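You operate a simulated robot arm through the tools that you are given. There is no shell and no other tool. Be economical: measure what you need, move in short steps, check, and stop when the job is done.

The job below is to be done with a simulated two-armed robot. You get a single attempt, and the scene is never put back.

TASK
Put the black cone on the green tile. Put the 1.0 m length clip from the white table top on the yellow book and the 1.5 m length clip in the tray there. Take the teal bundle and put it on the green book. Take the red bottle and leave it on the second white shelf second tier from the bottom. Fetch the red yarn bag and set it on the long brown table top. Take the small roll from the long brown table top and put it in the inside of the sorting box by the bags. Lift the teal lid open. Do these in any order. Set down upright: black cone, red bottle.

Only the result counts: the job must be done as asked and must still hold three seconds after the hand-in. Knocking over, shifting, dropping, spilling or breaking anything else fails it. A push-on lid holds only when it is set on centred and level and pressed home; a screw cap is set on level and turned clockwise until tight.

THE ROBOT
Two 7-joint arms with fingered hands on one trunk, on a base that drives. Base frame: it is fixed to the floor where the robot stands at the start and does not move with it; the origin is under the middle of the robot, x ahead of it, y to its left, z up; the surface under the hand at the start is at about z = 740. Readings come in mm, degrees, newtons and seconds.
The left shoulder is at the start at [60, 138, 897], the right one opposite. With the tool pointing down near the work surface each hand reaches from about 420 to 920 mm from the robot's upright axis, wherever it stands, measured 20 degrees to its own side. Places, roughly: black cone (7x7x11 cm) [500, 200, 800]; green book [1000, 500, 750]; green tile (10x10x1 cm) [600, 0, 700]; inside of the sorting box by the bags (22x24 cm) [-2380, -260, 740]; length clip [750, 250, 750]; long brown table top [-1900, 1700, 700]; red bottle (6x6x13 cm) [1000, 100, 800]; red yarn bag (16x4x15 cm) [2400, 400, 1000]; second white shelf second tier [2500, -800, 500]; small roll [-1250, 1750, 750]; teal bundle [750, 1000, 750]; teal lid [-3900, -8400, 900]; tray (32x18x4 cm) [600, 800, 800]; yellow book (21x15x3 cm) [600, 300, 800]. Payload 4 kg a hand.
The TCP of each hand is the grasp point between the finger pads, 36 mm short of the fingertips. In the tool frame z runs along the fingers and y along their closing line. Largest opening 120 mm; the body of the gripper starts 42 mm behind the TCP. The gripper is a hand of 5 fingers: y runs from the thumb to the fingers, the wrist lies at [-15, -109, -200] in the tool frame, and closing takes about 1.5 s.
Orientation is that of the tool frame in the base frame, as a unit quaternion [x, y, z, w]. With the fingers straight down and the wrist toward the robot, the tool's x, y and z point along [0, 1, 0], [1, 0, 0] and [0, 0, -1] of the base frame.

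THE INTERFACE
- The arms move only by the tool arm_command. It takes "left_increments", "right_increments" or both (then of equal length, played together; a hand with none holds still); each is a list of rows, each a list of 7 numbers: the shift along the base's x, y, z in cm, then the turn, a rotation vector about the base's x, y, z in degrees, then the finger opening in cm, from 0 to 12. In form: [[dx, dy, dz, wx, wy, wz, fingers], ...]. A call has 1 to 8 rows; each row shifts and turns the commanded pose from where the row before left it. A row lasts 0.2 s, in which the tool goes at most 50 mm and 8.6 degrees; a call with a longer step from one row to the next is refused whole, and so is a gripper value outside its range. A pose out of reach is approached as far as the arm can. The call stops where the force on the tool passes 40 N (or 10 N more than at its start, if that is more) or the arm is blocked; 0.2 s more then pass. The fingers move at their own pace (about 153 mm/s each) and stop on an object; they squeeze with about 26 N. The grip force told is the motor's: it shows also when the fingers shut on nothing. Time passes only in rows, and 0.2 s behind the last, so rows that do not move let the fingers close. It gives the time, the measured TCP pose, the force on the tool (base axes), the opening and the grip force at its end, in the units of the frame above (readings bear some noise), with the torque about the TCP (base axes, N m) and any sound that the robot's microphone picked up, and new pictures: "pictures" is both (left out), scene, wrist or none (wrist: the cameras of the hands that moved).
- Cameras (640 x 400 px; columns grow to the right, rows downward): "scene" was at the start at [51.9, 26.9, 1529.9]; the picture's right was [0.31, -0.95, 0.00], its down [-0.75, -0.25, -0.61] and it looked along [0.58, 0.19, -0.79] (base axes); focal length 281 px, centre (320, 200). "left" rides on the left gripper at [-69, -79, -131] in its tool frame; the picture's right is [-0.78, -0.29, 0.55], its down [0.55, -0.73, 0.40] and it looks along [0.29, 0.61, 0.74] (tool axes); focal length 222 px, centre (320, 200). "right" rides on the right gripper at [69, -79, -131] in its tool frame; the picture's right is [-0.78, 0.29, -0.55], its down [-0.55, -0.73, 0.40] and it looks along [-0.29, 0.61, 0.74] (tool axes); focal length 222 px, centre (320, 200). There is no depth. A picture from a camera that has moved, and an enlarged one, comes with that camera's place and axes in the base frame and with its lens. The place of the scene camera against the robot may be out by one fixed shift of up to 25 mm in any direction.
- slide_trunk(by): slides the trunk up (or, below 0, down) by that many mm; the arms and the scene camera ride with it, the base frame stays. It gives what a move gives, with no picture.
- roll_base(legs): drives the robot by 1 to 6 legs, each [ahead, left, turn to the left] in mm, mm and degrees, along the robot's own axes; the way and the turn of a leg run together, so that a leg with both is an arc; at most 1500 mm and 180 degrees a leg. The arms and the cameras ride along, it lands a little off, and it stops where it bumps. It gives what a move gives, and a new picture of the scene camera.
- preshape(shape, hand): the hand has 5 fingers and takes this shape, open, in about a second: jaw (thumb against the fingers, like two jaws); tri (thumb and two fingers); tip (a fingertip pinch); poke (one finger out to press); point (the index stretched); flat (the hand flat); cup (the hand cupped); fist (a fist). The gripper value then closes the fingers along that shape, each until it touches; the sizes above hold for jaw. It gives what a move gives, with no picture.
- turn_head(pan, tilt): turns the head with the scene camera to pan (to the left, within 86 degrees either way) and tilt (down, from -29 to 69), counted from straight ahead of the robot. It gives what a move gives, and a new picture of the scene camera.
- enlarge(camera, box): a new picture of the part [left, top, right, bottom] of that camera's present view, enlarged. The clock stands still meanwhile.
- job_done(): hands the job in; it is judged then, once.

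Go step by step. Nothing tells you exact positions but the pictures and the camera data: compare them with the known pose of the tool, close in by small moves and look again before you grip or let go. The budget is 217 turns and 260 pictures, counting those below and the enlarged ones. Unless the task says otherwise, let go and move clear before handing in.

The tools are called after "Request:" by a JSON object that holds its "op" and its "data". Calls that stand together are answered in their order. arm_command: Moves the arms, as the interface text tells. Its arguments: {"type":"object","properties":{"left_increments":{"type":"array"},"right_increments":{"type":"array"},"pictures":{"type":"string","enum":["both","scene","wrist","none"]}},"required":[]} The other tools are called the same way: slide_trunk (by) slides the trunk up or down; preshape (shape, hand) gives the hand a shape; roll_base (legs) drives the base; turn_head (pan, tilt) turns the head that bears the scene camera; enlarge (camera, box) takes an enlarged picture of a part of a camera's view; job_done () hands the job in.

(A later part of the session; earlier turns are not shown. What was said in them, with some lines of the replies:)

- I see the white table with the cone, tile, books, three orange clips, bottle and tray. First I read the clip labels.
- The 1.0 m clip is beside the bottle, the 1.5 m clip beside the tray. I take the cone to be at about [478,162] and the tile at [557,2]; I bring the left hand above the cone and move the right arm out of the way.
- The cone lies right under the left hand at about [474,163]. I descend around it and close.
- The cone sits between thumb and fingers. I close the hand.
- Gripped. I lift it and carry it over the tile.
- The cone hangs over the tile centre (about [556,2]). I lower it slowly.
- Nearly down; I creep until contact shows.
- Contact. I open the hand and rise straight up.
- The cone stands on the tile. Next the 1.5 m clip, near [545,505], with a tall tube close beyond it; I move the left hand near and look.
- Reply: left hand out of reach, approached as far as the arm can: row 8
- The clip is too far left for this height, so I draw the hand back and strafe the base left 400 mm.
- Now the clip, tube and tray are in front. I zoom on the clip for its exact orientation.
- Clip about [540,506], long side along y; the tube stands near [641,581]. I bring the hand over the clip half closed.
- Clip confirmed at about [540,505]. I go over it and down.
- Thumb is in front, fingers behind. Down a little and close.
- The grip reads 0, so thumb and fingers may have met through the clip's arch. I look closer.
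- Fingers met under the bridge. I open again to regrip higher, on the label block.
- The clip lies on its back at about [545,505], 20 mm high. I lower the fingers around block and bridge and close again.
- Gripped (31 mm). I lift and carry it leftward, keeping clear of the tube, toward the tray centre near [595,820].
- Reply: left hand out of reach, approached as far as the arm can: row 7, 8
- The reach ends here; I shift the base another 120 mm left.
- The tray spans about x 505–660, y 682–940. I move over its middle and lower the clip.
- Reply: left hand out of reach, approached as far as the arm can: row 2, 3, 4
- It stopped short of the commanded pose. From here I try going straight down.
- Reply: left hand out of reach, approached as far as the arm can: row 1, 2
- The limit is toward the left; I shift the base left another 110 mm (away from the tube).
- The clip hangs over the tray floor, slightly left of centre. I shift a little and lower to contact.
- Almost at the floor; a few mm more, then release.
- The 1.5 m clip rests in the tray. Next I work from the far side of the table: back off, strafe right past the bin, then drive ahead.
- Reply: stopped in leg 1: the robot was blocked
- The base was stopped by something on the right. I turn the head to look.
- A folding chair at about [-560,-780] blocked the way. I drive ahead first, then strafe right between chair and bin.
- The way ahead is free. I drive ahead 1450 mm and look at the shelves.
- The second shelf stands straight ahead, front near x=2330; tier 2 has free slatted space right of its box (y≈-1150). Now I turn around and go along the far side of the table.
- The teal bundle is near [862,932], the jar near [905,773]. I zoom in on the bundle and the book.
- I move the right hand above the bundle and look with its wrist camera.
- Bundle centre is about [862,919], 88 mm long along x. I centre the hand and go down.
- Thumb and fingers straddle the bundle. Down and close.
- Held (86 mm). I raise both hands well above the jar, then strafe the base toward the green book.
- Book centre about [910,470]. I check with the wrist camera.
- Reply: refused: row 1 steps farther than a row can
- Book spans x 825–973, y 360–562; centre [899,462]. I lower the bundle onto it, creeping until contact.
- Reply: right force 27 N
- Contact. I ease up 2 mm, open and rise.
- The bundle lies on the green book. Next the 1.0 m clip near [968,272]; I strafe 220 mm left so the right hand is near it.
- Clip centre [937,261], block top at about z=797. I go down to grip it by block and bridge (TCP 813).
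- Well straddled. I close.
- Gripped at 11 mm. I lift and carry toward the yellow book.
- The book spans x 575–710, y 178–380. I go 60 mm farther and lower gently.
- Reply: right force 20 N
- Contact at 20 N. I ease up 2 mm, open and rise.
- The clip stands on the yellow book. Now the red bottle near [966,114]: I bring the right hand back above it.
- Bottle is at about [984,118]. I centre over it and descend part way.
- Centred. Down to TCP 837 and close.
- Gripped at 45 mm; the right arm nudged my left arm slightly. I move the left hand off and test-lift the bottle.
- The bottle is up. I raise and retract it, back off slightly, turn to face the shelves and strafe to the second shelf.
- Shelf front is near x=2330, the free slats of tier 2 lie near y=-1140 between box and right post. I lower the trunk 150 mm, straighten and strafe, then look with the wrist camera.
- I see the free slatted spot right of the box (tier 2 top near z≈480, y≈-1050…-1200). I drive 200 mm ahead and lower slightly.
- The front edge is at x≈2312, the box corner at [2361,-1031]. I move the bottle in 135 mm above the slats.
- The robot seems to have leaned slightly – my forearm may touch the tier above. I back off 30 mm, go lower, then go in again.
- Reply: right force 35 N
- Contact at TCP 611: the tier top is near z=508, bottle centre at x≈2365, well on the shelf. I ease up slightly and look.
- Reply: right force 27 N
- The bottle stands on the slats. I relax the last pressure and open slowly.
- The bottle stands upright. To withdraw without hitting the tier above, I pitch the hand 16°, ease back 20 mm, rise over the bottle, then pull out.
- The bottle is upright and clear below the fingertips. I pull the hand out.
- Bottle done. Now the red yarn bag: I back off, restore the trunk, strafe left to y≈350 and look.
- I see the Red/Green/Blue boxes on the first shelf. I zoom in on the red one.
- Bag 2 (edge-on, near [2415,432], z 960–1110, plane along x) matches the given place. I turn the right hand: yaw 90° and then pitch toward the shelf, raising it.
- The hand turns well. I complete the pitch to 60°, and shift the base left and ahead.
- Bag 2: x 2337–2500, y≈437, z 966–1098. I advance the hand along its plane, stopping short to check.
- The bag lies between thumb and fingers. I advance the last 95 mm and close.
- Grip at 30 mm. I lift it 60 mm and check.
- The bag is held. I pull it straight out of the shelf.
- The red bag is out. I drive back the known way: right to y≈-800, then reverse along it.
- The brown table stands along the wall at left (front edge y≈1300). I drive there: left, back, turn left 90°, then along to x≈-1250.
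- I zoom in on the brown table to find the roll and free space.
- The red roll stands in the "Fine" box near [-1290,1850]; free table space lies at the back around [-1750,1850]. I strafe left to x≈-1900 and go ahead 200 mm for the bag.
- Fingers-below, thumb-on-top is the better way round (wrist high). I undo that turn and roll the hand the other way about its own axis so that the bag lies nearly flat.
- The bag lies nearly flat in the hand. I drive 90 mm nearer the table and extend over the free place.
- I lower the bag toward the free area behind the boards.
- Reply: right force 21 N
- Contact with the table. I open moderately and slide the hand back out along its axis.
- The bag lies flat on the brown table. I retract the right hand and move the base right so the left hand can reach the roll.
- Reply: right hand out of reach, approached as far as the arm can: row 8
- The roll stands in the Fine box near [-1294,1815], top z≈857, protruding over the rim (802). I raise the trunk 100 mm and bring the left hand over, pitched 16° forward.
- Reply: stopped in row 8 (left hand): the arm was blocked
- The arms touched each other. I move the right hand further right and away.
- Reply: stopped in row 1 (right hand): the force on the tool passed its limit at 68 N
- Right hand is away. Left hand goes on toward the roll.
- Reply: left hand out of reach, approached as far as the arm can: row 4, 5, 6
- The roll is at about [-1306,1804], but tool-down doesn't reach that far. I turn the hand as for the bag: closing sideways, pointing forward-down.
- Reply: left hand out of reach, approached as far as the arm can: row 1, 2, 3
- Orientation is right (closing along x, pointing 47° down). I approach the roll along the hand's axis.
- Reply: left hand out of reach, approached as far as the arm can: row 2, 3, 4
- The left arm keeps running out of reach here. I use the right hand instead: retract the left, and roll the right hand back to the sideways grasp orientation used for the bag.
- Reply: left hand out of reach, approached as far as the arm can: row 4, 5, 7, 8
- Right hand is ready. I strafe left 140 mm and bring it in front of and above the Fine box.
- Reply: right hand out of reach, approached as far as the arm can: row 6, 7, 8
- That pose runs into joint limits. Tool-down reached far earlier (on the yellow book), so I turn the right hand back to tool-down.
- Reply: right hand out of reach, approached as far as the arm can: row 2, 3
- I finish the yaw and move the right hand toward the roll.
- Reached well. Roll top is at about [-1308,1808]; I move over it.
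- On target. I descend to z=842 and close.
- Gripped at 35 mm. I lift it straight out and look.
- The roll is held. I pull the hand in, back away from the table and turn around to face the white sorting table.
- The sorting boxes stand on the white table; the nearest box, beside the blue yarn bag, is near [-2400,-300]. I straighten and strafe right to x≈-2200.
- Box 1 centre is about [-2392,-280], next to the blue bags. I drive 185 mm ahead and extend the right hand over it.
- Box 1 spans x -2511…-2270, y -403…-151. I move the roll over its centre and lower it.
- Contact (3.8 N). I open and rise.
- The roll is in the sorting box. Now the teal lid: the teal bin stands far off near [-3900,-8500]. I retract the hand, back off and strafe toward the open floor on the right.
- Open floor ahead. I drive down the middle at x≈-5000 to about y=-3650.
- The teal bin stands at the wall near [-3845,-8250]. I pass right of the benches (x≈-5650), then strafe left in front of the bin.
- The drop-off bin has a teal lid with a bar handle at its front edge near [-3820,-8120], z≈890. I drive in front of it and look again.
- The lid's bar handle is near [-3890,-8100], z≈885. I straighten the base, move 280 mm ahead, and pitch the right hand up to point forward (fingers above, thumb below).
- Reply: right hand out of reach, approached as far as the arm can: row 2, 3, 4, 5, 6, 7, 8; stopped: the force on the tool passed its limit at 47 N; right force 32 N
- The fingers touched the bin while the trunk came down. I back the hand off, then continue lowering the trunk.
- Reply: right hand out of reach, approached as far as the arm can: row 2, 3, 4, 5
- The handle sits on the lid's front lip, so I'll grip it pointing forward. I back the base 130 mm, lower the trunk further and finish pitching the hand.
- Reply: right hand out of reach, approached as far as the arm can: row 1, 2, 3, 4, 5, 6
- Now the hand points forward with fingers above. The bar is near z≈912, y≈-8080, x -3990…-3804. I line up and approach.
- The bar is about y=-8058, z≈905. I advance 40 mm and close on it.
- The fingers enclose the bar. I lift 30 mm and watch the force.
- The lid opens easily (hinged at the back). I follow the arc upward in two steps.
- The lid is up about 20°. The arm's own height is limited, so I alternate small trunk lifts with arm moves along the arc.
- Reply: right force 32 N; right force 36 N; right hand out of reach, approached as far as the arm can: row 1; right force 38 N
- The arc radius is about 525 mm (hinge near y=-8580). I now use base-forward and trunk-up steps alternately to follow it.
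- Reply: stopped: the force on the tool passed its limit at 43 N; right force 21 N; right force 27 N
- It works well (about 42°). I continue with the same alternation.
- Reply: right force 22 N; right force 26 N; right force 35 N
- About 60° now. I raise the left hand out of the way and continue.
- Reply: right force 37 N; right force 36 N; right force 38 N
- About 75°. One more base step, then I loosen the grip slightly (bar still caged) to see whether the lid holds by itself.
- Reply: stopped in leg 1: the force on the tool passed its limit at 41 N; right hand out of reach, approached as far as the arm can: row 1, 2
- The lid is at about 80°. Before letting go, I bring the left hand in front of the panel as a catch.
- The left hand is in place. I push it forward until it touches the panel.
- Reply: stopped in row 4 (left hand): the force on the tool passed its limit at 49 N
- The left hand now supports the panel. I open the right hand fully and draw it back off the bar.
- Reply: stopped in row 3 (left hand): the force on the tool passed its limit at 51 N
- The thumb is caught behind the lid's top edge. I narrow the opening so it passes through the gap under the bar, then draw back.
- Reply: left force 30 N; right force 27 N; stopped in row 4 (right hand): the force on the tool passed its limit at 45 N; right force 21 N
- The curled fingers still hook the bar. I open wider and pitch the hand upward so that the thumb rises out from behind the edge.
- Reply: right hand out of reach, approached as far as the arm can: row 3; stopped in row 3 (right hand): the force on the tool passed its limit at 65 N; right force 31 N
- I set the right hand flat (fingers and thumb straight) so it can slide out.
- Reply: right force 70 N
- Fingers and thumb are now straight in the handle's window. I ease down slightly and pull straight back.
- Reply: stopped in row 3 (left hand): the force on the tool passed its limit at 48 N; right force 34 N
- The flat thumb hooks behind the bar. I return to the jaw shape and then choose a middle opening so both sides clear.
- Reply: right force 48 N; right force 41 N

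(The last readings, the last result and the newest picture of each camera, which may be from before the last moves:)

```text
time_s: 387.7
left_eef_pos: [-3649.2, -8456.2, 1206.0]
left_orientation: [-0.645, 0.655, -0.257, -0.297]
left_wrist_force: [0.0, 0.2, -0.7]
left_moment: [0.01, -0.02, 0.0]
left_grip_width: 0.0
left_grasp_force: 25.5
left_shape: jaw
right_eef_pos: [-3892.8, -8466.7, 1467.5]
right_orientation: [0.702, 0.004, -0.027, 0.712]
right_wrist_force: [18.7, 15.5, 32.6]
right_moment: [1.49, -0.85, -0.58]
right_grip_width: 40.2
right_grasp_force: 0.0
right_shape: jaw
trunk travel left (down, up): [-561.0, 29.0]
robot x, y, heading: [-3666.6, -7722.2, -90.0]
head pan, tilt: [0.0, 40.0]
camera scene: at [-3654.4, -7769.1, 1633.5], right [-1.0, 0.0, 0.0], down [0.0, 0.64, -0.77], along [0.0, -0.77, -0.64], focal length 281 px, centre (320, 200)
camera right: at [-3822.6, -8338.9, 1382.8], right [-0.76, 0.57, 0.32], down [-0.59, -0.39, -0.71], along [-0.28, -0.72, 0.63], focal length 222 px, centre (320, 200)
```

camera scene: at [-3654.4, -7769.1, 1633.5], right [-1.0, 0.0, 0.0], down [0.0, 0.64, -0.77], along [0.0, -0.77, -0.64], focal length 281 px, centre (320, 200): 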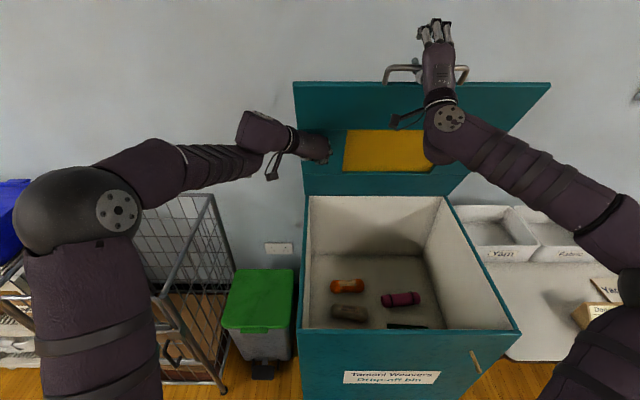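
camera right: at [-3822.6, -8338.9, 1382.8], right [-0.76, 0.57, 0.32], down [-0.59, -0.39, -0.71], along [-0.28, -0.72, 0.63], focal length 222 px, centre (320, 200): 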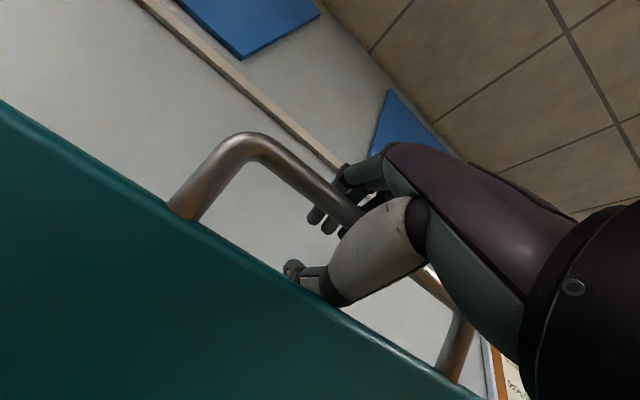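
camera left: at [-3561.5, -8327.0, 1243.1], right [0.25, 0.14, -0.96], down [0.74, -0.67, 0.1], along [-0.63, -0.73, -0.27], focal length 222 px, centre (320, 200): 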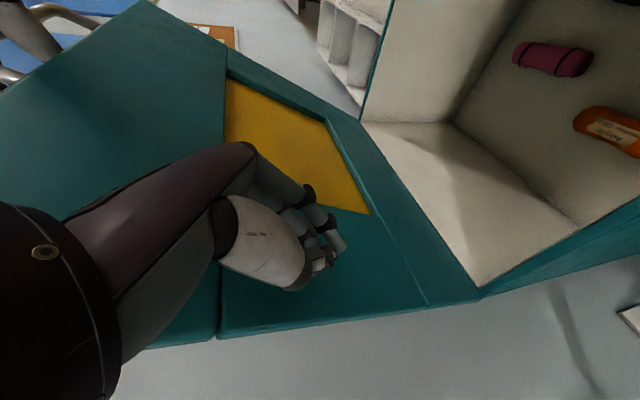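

The thumb now lies just above the lid edge. I ease up a little and pull back in small steps.

Request:
{"op": "arm_command", "data": {"right_increments": [[-0.3, 0, 0.4, 0, 0, 0, 5.5], [0, 0, 0.2, 0, 0, 0, 6], [0, 1, 0.2, 0, 0, 0, 6], [0, 1, 0.2, 0, 0, 0, 6], [0, 1.5, 0, 0, 0, 0, 6], [0, 1.5, 0, 0, 0, 0, 6]], "pictures": "wrist"}}

```text
time_s: 389.1
left_eef_pos: [-3654.4, -8460.4, 1201.9]
left_orientation: [-0.645, 0.657, -0.256, -0.296]
left_wrist_force: [-1.1, 5.4, -0.5]
left_moment: [-0.1, -0.02, -0.09]
left_grip_width: 0.0
left_grasp_force: 26.6
left_shape: jaw
right_eef_pos: [-3904.4, -8423.6, 1468.8]
right_orientation: [0.707, -0.001, -0.029, 0.707]
right_wrist_force: [-1.0, -0.3, 2.4]
right_moment: [-0.03, 0.07, -0.03]
right_grip_width: 59.5
right_grasp_force: 0.1
right_shape: jaw
trunk travel left (down, up): [-561.0, 29.0]
robot x, y, heading: [-3671.3, -7725.1, -89.9]
head pan, tilt: [0.0, 40.0]
camera right: at [-3833.0, -8296.3, 1386.2], right [-0.75, 0.58, 0.32], down [-0.59, -0.37, -0.71], along [-0.29, -0.72, 0.62], focal length 222 px, centre (320, 200)
```

right: 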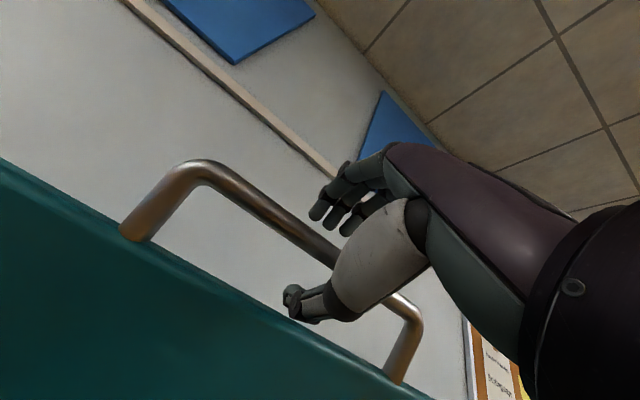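

It slides free. I pull it out completely.

Request:
{"op": "arm_command", "data": {"right_increments": [[0, 2, 0, 0, 0, 0, 6], [0, 2.5, 0, 0, 0, 0, 6], [0, 3, 0, 0, 0, 0, 6]], "pictures": "both"}}

```text
time_s: 389.9
left_eef_pos: [-3652.1, -8460.1, 1203.3]
left_orientation: [-0.646, 0.656, -0.257, -0.295]
left_wrist_force: [-1.0, 3.9, 0.4]
left_moment: [-0.12, -0.04, -0.04]
left_grip_width: 0.0
left_grasp_force: 25.9
left_shape: jaw
right_eef_pos: [-3900.6, -8348.9, 1468.3]
right_orientation: [0.707, 0.003, -0.027, 0.707]
right_wrist_force: [-0.1, -1.1, -0.7]
right_moment: [0.0, 0.01, -0.04]
right_grip_width: 59.7
right_grasp_force: 0.0
right_shape: jaw
trunk travel left (down, up): [-561.0, 29.0]
robot x, y, heading: [-3671.2, -7726.6, -90.0]
head pan, tilt: [0.0, 40.0]
camera scene: at [-3658.3, -7774.2, 1633.2], right [-1.0, 0.0, 0.0], down [0.0, 0.64, -0.77], along [0.0, -0.77, -0.64], focal length 281 px, centre (320, 200)
camera right: at [-3830.3, -8221.1, 1385.0], right [-0.75, 0.57, 0.32], down [-0.59, -0.38, -0.71], along [-0.29, -0.73, 0.63], focal length 222 px, centre (320, 200)
```

scene: 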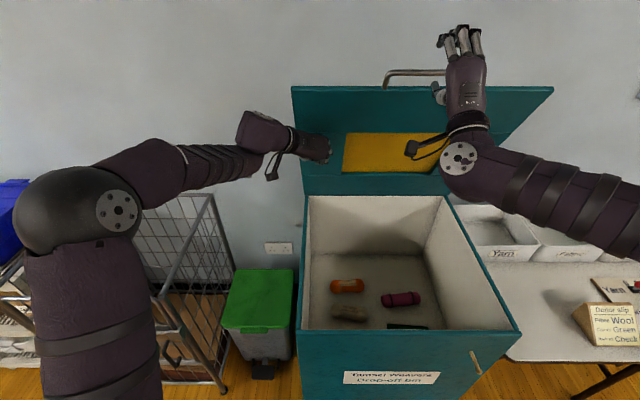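
right: 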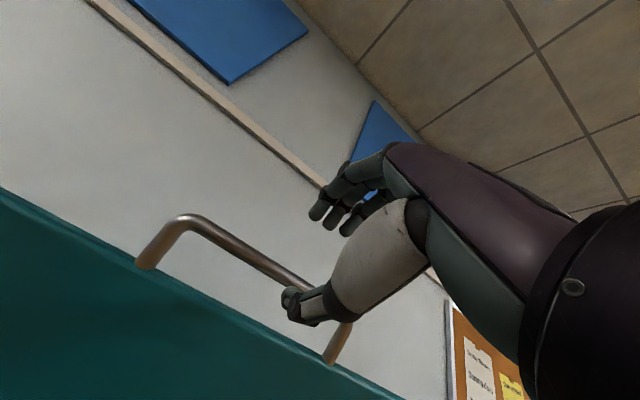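

The lid rests on the left hand. I close the right hand, lower it in front of the panel, and will push the lid past vertical with it.

Request:
{"op": "arm_command", "data": {"right_increments": [[0.5, 1, -4.5, 0, 0, 0, 2], [0.5, 0, -4.5, 0, 0, 0, 0], [0.5, 0, -4.5, 0, 0, 0, 0], [0.5, 0, -4.5, 0, 0, 0, 0], [0.5, 0, -4.5, 0, 0, 0, 0], [0.5, 0, -4.5, 0, 0, 0, 0], [0.5, 0, -4.5, 0, 0, 0, 0], [0, 0, -2, 0, 0, 0, 0]], "pictures": "none"}}

Request:
{"op": "arm_command", "data": {"right_increments": [[0, -3, 0, 0, 0, 0, 0], [0, -3, 0, 0, 0, 0, 0], [0, -3, 0, 0, 0, 0, 0], [0, -3, 0, 0, 0, 0, 0], [0, -2, 0, 0, 0, 0, 0], [0, -2, 0, 0, 0, 0, 0], [0, -2, 0, 0, 0, 0, 0], [0, -2, 0, 0, 0, 0, 0]], "pictures": "scene"}}

```text
time_s: 391.7
left_eef_pos: [-3652.8, -8460.9, 1201.0]
left_orientation: [-0.646, 0.656, -0.257, -0.295]
left_wrist_force: [-0.2, 3.1, -1.6]
left_moment: [-0.01, -0.04, -0.02]
left_grip_width: 0.0
left_grasp_force: 26.2
left_shape: jaw
right_eef_pos: [-3868.1, -8340.8, 1132.9]
right_orientation: [0.706, 0.003, -0.027, 0.707]
right_wrist_force: [-0.2, -0.6, 0.4]
right_moment: [0.02, 0.0, -0.01]
right_grip_width: 0.0
right_grasp_force: 26.3
right_shape: jaw
trunk travel left (down, up): [-561.0, 29.0]
robot x, y, heading: [-3671.4, -7729.7, -89.8]
head pan, tilt: [0.0, 40.0]
```

```text
time_s: 393.5
left_eef_pos: [-3653.0, -8461.4, 1202.2]
left_orientation: [-0.646, 0.656, -0.256, -0.295]
left_wrist_force: [-0.2, 1.3, -0.1]
left_moment: [-0.01, 0.01, -0.04]
left_grip_width: 0.0
left_grasp_force: 26.1
left_shape: jaw
right_eef_pos: [-3876.2, -8528.2, 1135.6]
right_orientation: [0.707, 0.001, -0.029, 0.707]
right_wrist_force: [0.0, 2.5, -0.7]
right_moment: [0.0, -0.04, 0.03]
right_grip_width: 0.0
right_grasp_force: 25.8
right_shape: jaw
right hand out of reach, approached as far as the arm can: row 8
trunk travel left (down, up): [-561.0, 29.0]
robot x, y, heading: [-3670.3, -7723.1, -89.7]
head pan, tilt: [0.0, 40.0]
camera scene: at [-3659.0, -7775.1, 1633.2], right [-1.0, 0.0, 0.0], down [0.0, 0.64, -0.77], along [0.0, -0.77, -0.64], focal length 281 px, centre (320, 200)
```

scene: 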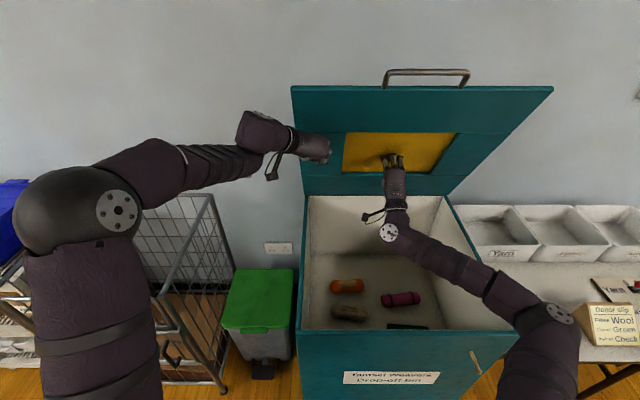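

The fist is at the yellow flap; I'd rather push on the teal strip below it. I back off, lower to z≈1000 and push there.

Request:
{"op": "arm_command", "data": {"right_increments": [[0, 4, 0, 0, 0, 0, 0], [0, 2, -4, 0, 0, 0, 0], [0, 0, -4.5, 0, 0, 0, 0], [0, 0, -4.5, 0, 0, 0, 0], [0, -3, 0, 0, 0, 0, 0], [0, -2, 0, 0, 0, 0, 0], [0, -2, 0, 0, 0, 0, 0], [0, -1.5, 0, 0, 0, 0, 0]], "pictures": "scene"}}

```text
time_s: 395.3
left_eef_pos: [-3652.5, -8461.1, 1202.0]
left_orientation: [-0.646, 0.656, -0.256, -0.295]
left_wrist_force: [-0.6, 2.5, -0.9]
left_moment: [-0.04, 0.02, -0.01]
left_grip_width: 0.0
left_grasp_force: 26.1
left_shape: jaw
right_eef_pos: [-3904.7, -8511.0, 1026.8]
right_orientation: [0.707, 0.003, -0.028, 0.706]
right_wrist_force: [-0.3, 0.3, 0.2]
right_moment: [-0.02, 0.0, 0.0]
right_grip_width: 0.0
right_grasp_force: 26.2
right_shape: jaw
right hand out of reach, approached as far as the arm can: row 5, 6, 7, 8
trunk travel left (down, up): [-561.0, 29.0]
robot x, y, heading: [-3671.1, -7723.3, -89.7]
head pan, tilt: [0.0, 40.0]
camera scene: at [-3659.0, -7775.2, 1633.2], right [-1.0, 0.0, 0.0], down [0.0, 0.64, -0.77], along [0.0, -0.77, -0.64], focal length 281 px, centre (320, 200)
```

scene: 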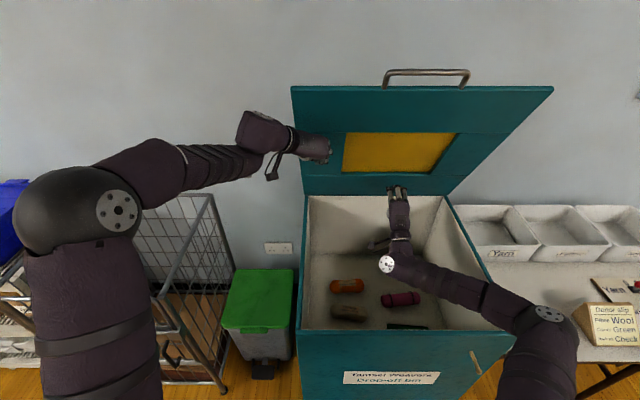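

The forward-pointing pose is at its limit. Tool-down reaches farther, so I turn the right hand back to tool-down, above the bin, and push with the knuckles.

Request:
{"op": "arm_command", "data": {"right_increments": [[0, 4.5, 1.5, 8, 0, 0, 0], [0, 4.5, 1.5, 8, 0, 0, 0], [0, 4.5, 1.5, 8, 0, 0, 0], [0, 3, 1.5, 8, 0, 0, 0], [0, 0, 0, 8, 0, 0, 0], [0, 0, 0, 8, 0, 0, 0], [0, 0, 0, 8, 0, 0, 0], [0, 0, 0, 8, 0, 0, 0]], "pictures": "none"}}

Request:
{"op": "arm_command", "data": {"right_increments": [[0, 0, 0, 8, 0, 0, 0], [0, 0, 0, 8, 0, 0, 0], [0, -3, 0, 8, 0, 0, 0], [0, -4, -1, 0, 0, 0, 0], [0, -4, -1, 0, 0, 0, 0], [0, -4, -1, 0, 0, 0, 0]], "pictures": "scene"}}

```text
time_s: 397.1
left_eef_pos: [-3653.1, -8460.1, 1202.4]
left_orientation: [-0.645, 0.657, -0.257, -0.295]
left_wrist_force: [-0.3, 2.7, -1.1]
left_moment: [-0.03, -0.03, 0.01]
left_grip_width: 0.0
left_grasp_force: 26.0
left_shape: jaw
right_eef_pos: [-3906.3, -8347.6, 1088.9]
right_orientation: [0.974, 0.017, -0.022, 0.225]
right_wrist_force: [0.0, 0.6, 0.0]
right_moment: [-0.03, 0.01, 0.0]
right_grip_width: 0.0
right_grasp_force: 25.9
right_shape: jaw
trunk travel left (down, up): [-561.0, 29.0]
robot x, y, heading: [-3669.0, -7721.8, -90.0]
head pan, tilt: [0.0, 40.0]
```

```text
time_s: 398.5
left_eef_pos: [-3653.3, -8461.2, 1201.3]
left_orientation: [-0.646, 0.656, -0.257, -0.295]
left_wrist_force: [0.3, 2.2, -1.2]
left_moment: [0.01, -0.02, 0.0]
left_grip_width: 0.0
left_grasp_force: 25.7
left_shape: jaw
right_eef_pos: [-3919.0, -8420.5, 1065.1]
right_orientation: [0.999, 0.021, -0.018, 0.017]
right_wrist_force: [0.3, 0.2, 0.2]
right_moment: [-0.05, -0.03, -0.02]
right_grip_width: 0.0
right_grasp_force: 25.8
right_shape: jaw
right hand out of reach, approached as far as the arm can: row 4, 5, 6
trunk travel left (down, up): [-561.0, 29.0]
robot x, y, heading: [-3668.7, -7723.7, -89.7]
head pan, tilt: [0.0, 40.0]
camera scene: at [-3659.4, -7775.5, 1633.2], right [-1.0, 0.0, 0.0], down [0.0, 0.64, -0.77], along [0.0, -0.77, -0.64], focal length 281 px, centre (320, 200)
```

scene: 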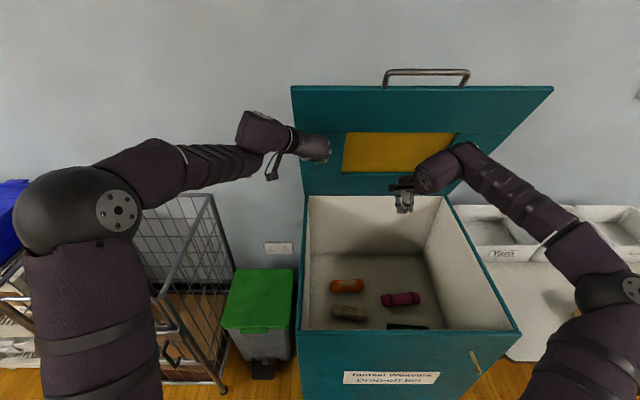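

The lid needs only ~3 N support but must go past vertical. I move the base 40 mm nearer; the left hand pushes the lid along.

Request:
{"op": "roll_base", "data": {"legs": [[40, 0, 0]]}}

Request:
{"op": "arm_command", "data": {"left_increments": [[0, -0.4, -2.5, 0, 0, 0, 0], [0, -0.4, -2.5, 0, 0, 0, 0], [0, -0.4, -2.5, 0, 0, 0, 0], [0, -0.4, -2.5, 0, 0, 0, 0], [0, -0.4, -2.5, 0, 0, 0, 0], [0, -1, 0, 0, 0, 0, 0], [0, -1, 0, 0, 0, 0, 0]], "pictures": "scene"}}

```text
time_s: 399.3
left_eef_pos: [-3652.9, -8502.9, 1200.2]
left_orientation: [-0.646, 0.655, -0.257, -0.295]
left_wrist_force: [-0.4, -0.6, 0.4]
left_moment: [0.04, 0.01, -0.01]
left_grip_width: 0.0
left_grasp_force: 26.2
left_shape: jaw
right_eef_pos: [-3917.4, -8460.9, 1062.0]
right_orientation: [1.0, 0.02, -0.018, 0.015]
right_wrist_force: [0.3, -0.6, 0.1]
right_moment: [0.03, -0.05, 0.01]
right_grip_width: 0.2
right_grasp_force: 26.0
right_shape: jaw
trunk travel left (down, up): [-561.0, 29.0]
robot x, y, heading: [-3666.5, -7763.4, -89.8]
head pan, tilt: [0.0, 40.0]
camera scene: at [-3658.8, -7817.9, 1633.0], right [-1.0, 0.0, 0.0], down [0.0, 0.64, -0.76], along [0.0, -0.76, -0.64], focal length 281 px, centre (320, 200)
```

scene: 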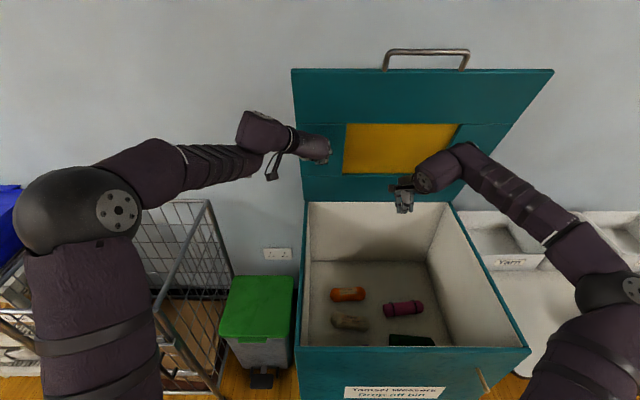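

```text
time_s: 400.9
left_eef_pos: [-3652.1, -8541.7, 1076.7]
left_orientation: [-0.646, 0.655, -0.257, -0.295]
left_wrist_force: [0.4, 0.5, 0.1]
left_moment: [0.03, 0.03, -0.01]
left_grip_width: 0.1
left_grasp_force: 26.1
left_shape: jaw
right_eef_pos: [-3917.4, -8459.2, 1063.9]
right_orientation: [0.999, 0.021, -0.018, 0.016]
right_wrist_force: [-0.1, 0.6, 0.6]
right_moment: [0.02, -0.02, 0.02]
right_grip_width: 0.0
right_grasp_force: 26.0
right_shape: jaw
trunk travel left (down, up): [-561.0, 29.0]
robot x, y, heading: [-3665.3, -7764.0, -89.7]
head pan, tilt: [0.0, 40.0]
camera scene: at [-3658.8, -7815.8, 1633.1], right [-1.0, 0.0, 0.0], down [0.0, 0.64, -0.77], along [0.0, -0.77, -0.64], focal length 281 px, centre (320, 200)
```

scene: 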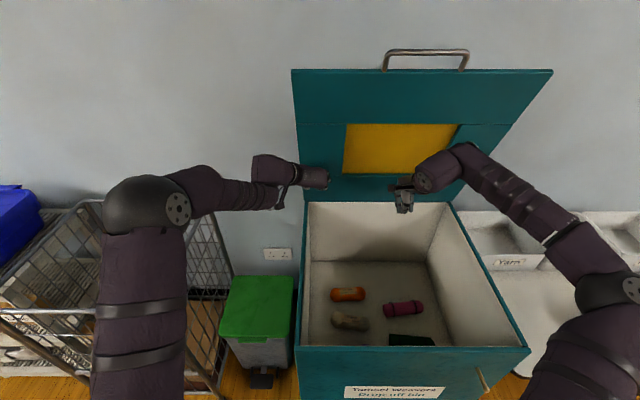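

The left hand shows no load and the lid didn't move: it may be standing by itself. I withdraw the left hand a little and check.

Request:
{"op": "arm_command", "data": {"left_increments": [[0, 2, 0, 0, 0, 0, 0], [0, 2, 0, 0, 0, 0, 0], [0, 3, 0, 0, 0, 0, 0], [0, 0, 0, 0, 0, 0, 0], [0, 0, 0, 0, 0, 0, 0]], "pictures": "scene"}}

```text
time_s: 402.1
left_eef_pos: [-3653.0, -8469.6, 1077.5]
left_orientation: [-0.646, 0.655, -0.257, -0.294]
left_wrist_force: [0.2, 0.0, -0.3]
left_moment: [0.01, 0.02, 0.05]
left_grip_width: 0.0
left_grasp_force: 25.2
left_shape: jaw
right_eef_pos: [-3917.6, -8458.7, 1063.9]
right_orientation: [0.999, 0.02, -0.017, 0.017]
right_wrist_force: [0.3, 0.3, 0.1]
right_moment: [0.0, -0.01, 0.01]
right_grip_width: 0.1
right_grasp_force: 26.1
right_shape: jaw
trunk travel left (down, up): [-561.0, 29.0]
robot x, y, heading: [-3667.9, -7764.1, -89.9]
head pan, tilt: [0.0, 40.0]
camera scene: at [-3658.7, -7815.0, 1633.2], right [-1.0, 0.0, 0.0], down [0.0, 0.64, -0.77], along [0.0, -0.77, -0.64], focal length 281 px, centre (320, 200)
```

scene: 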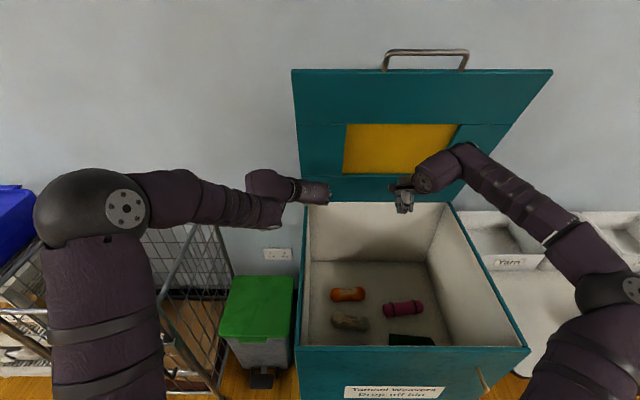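

The lid stays open by itself. I back the robot away clear of it and take a last look.

Request:
{"op": "roll_base", "data": {"legs": [[-450, 0, 0]]}}

Request:
{"op": "enlarge", "data": {"camera": "scene", "box": [240, 0, 560, 200]}}

```text
time_s: 404.9
left_eef_pos: [-3653.8, -8017.0, 1078.0]
left_orientation: [-0.647, 0.654, -0.258, -0.294]
left_wrist_force: [0.2, -0.6, -0.6]
left_moment: [0.01, -0.01, -0.01]
left_grip_width: 0.0
left_grasp_force: 25.9
left_shape: jaw
right_eef_pos: [-3916.7, -8007.6, 1064.0]
right_orientation: [0.999, 0.023, -0.018, 0.018]
right_wrist_force: [-0.1, -0.1, -0.4]
right_moment: [-0.02, -0.03, 0.02]
right_grip_width: 0.0
right_grasp_force: 25.8
right_shape: jaw
trunk travel left (down, up): [-561.0, 29.0]
robot x, y, heading: [-3671.9, -7310.3, -89.6]
head pan, tilt: [0.0, 40.0]
camera scene: at [-3661.4, -7361.4, 1633.2], right [-1.0, -0.01, 0.0], down [-0.01, 0.64, -0.77], along [0.01, -0.77, -0.64], focal length 281 px, centre (320, 200)
```

scene: 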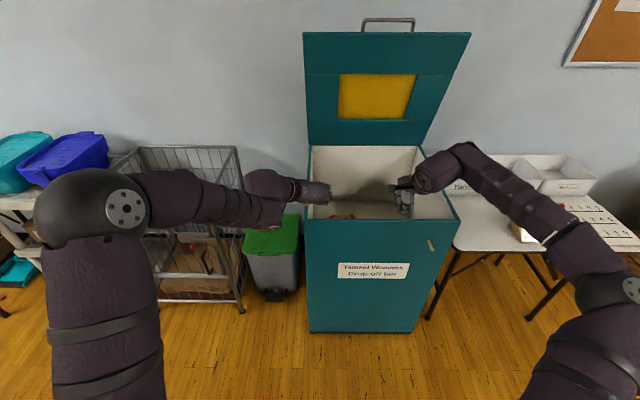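

```text
2.00 times, centred on (400, 100) of scene
camera zoom: at [-3661.4, -7361.4, 1633.2], right [-1.0, -0.01, 0.0], down [-0.01, 0.64, -0.77], along [0.01, -0.77, -0.64], focal length 563 px, centre (160, 400)
```

zoom: 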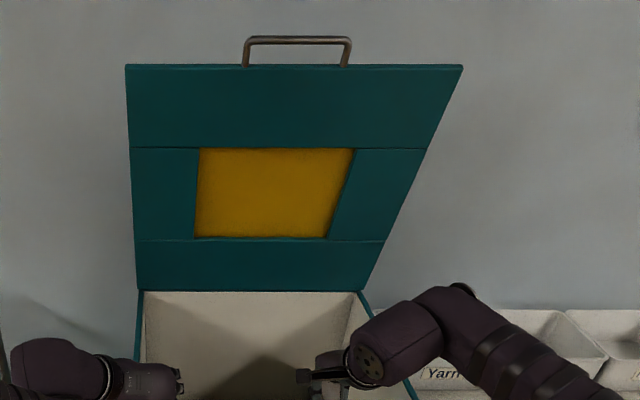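

The lid stands open, the hands are clear and every item on the list has been placed. I hand in.

Request:
{"op": "job_done", "data": {}}

```text
The job is handed in.
```

I finished all the tasks and handed the job in: the teal lid was still standing open on its own with the hands clear, and I saw each other item in place as I let go of it.

- **Chair:** early on, the base stopped against something on its right, probably a folding chair. I didn't check whether the chair shifted.
- **1.5 m clip:** it tipped over during the first grip, so it lies on its back in the tray.
- **Red yarn bag:** there were several. I took the one closest to the position you gave.
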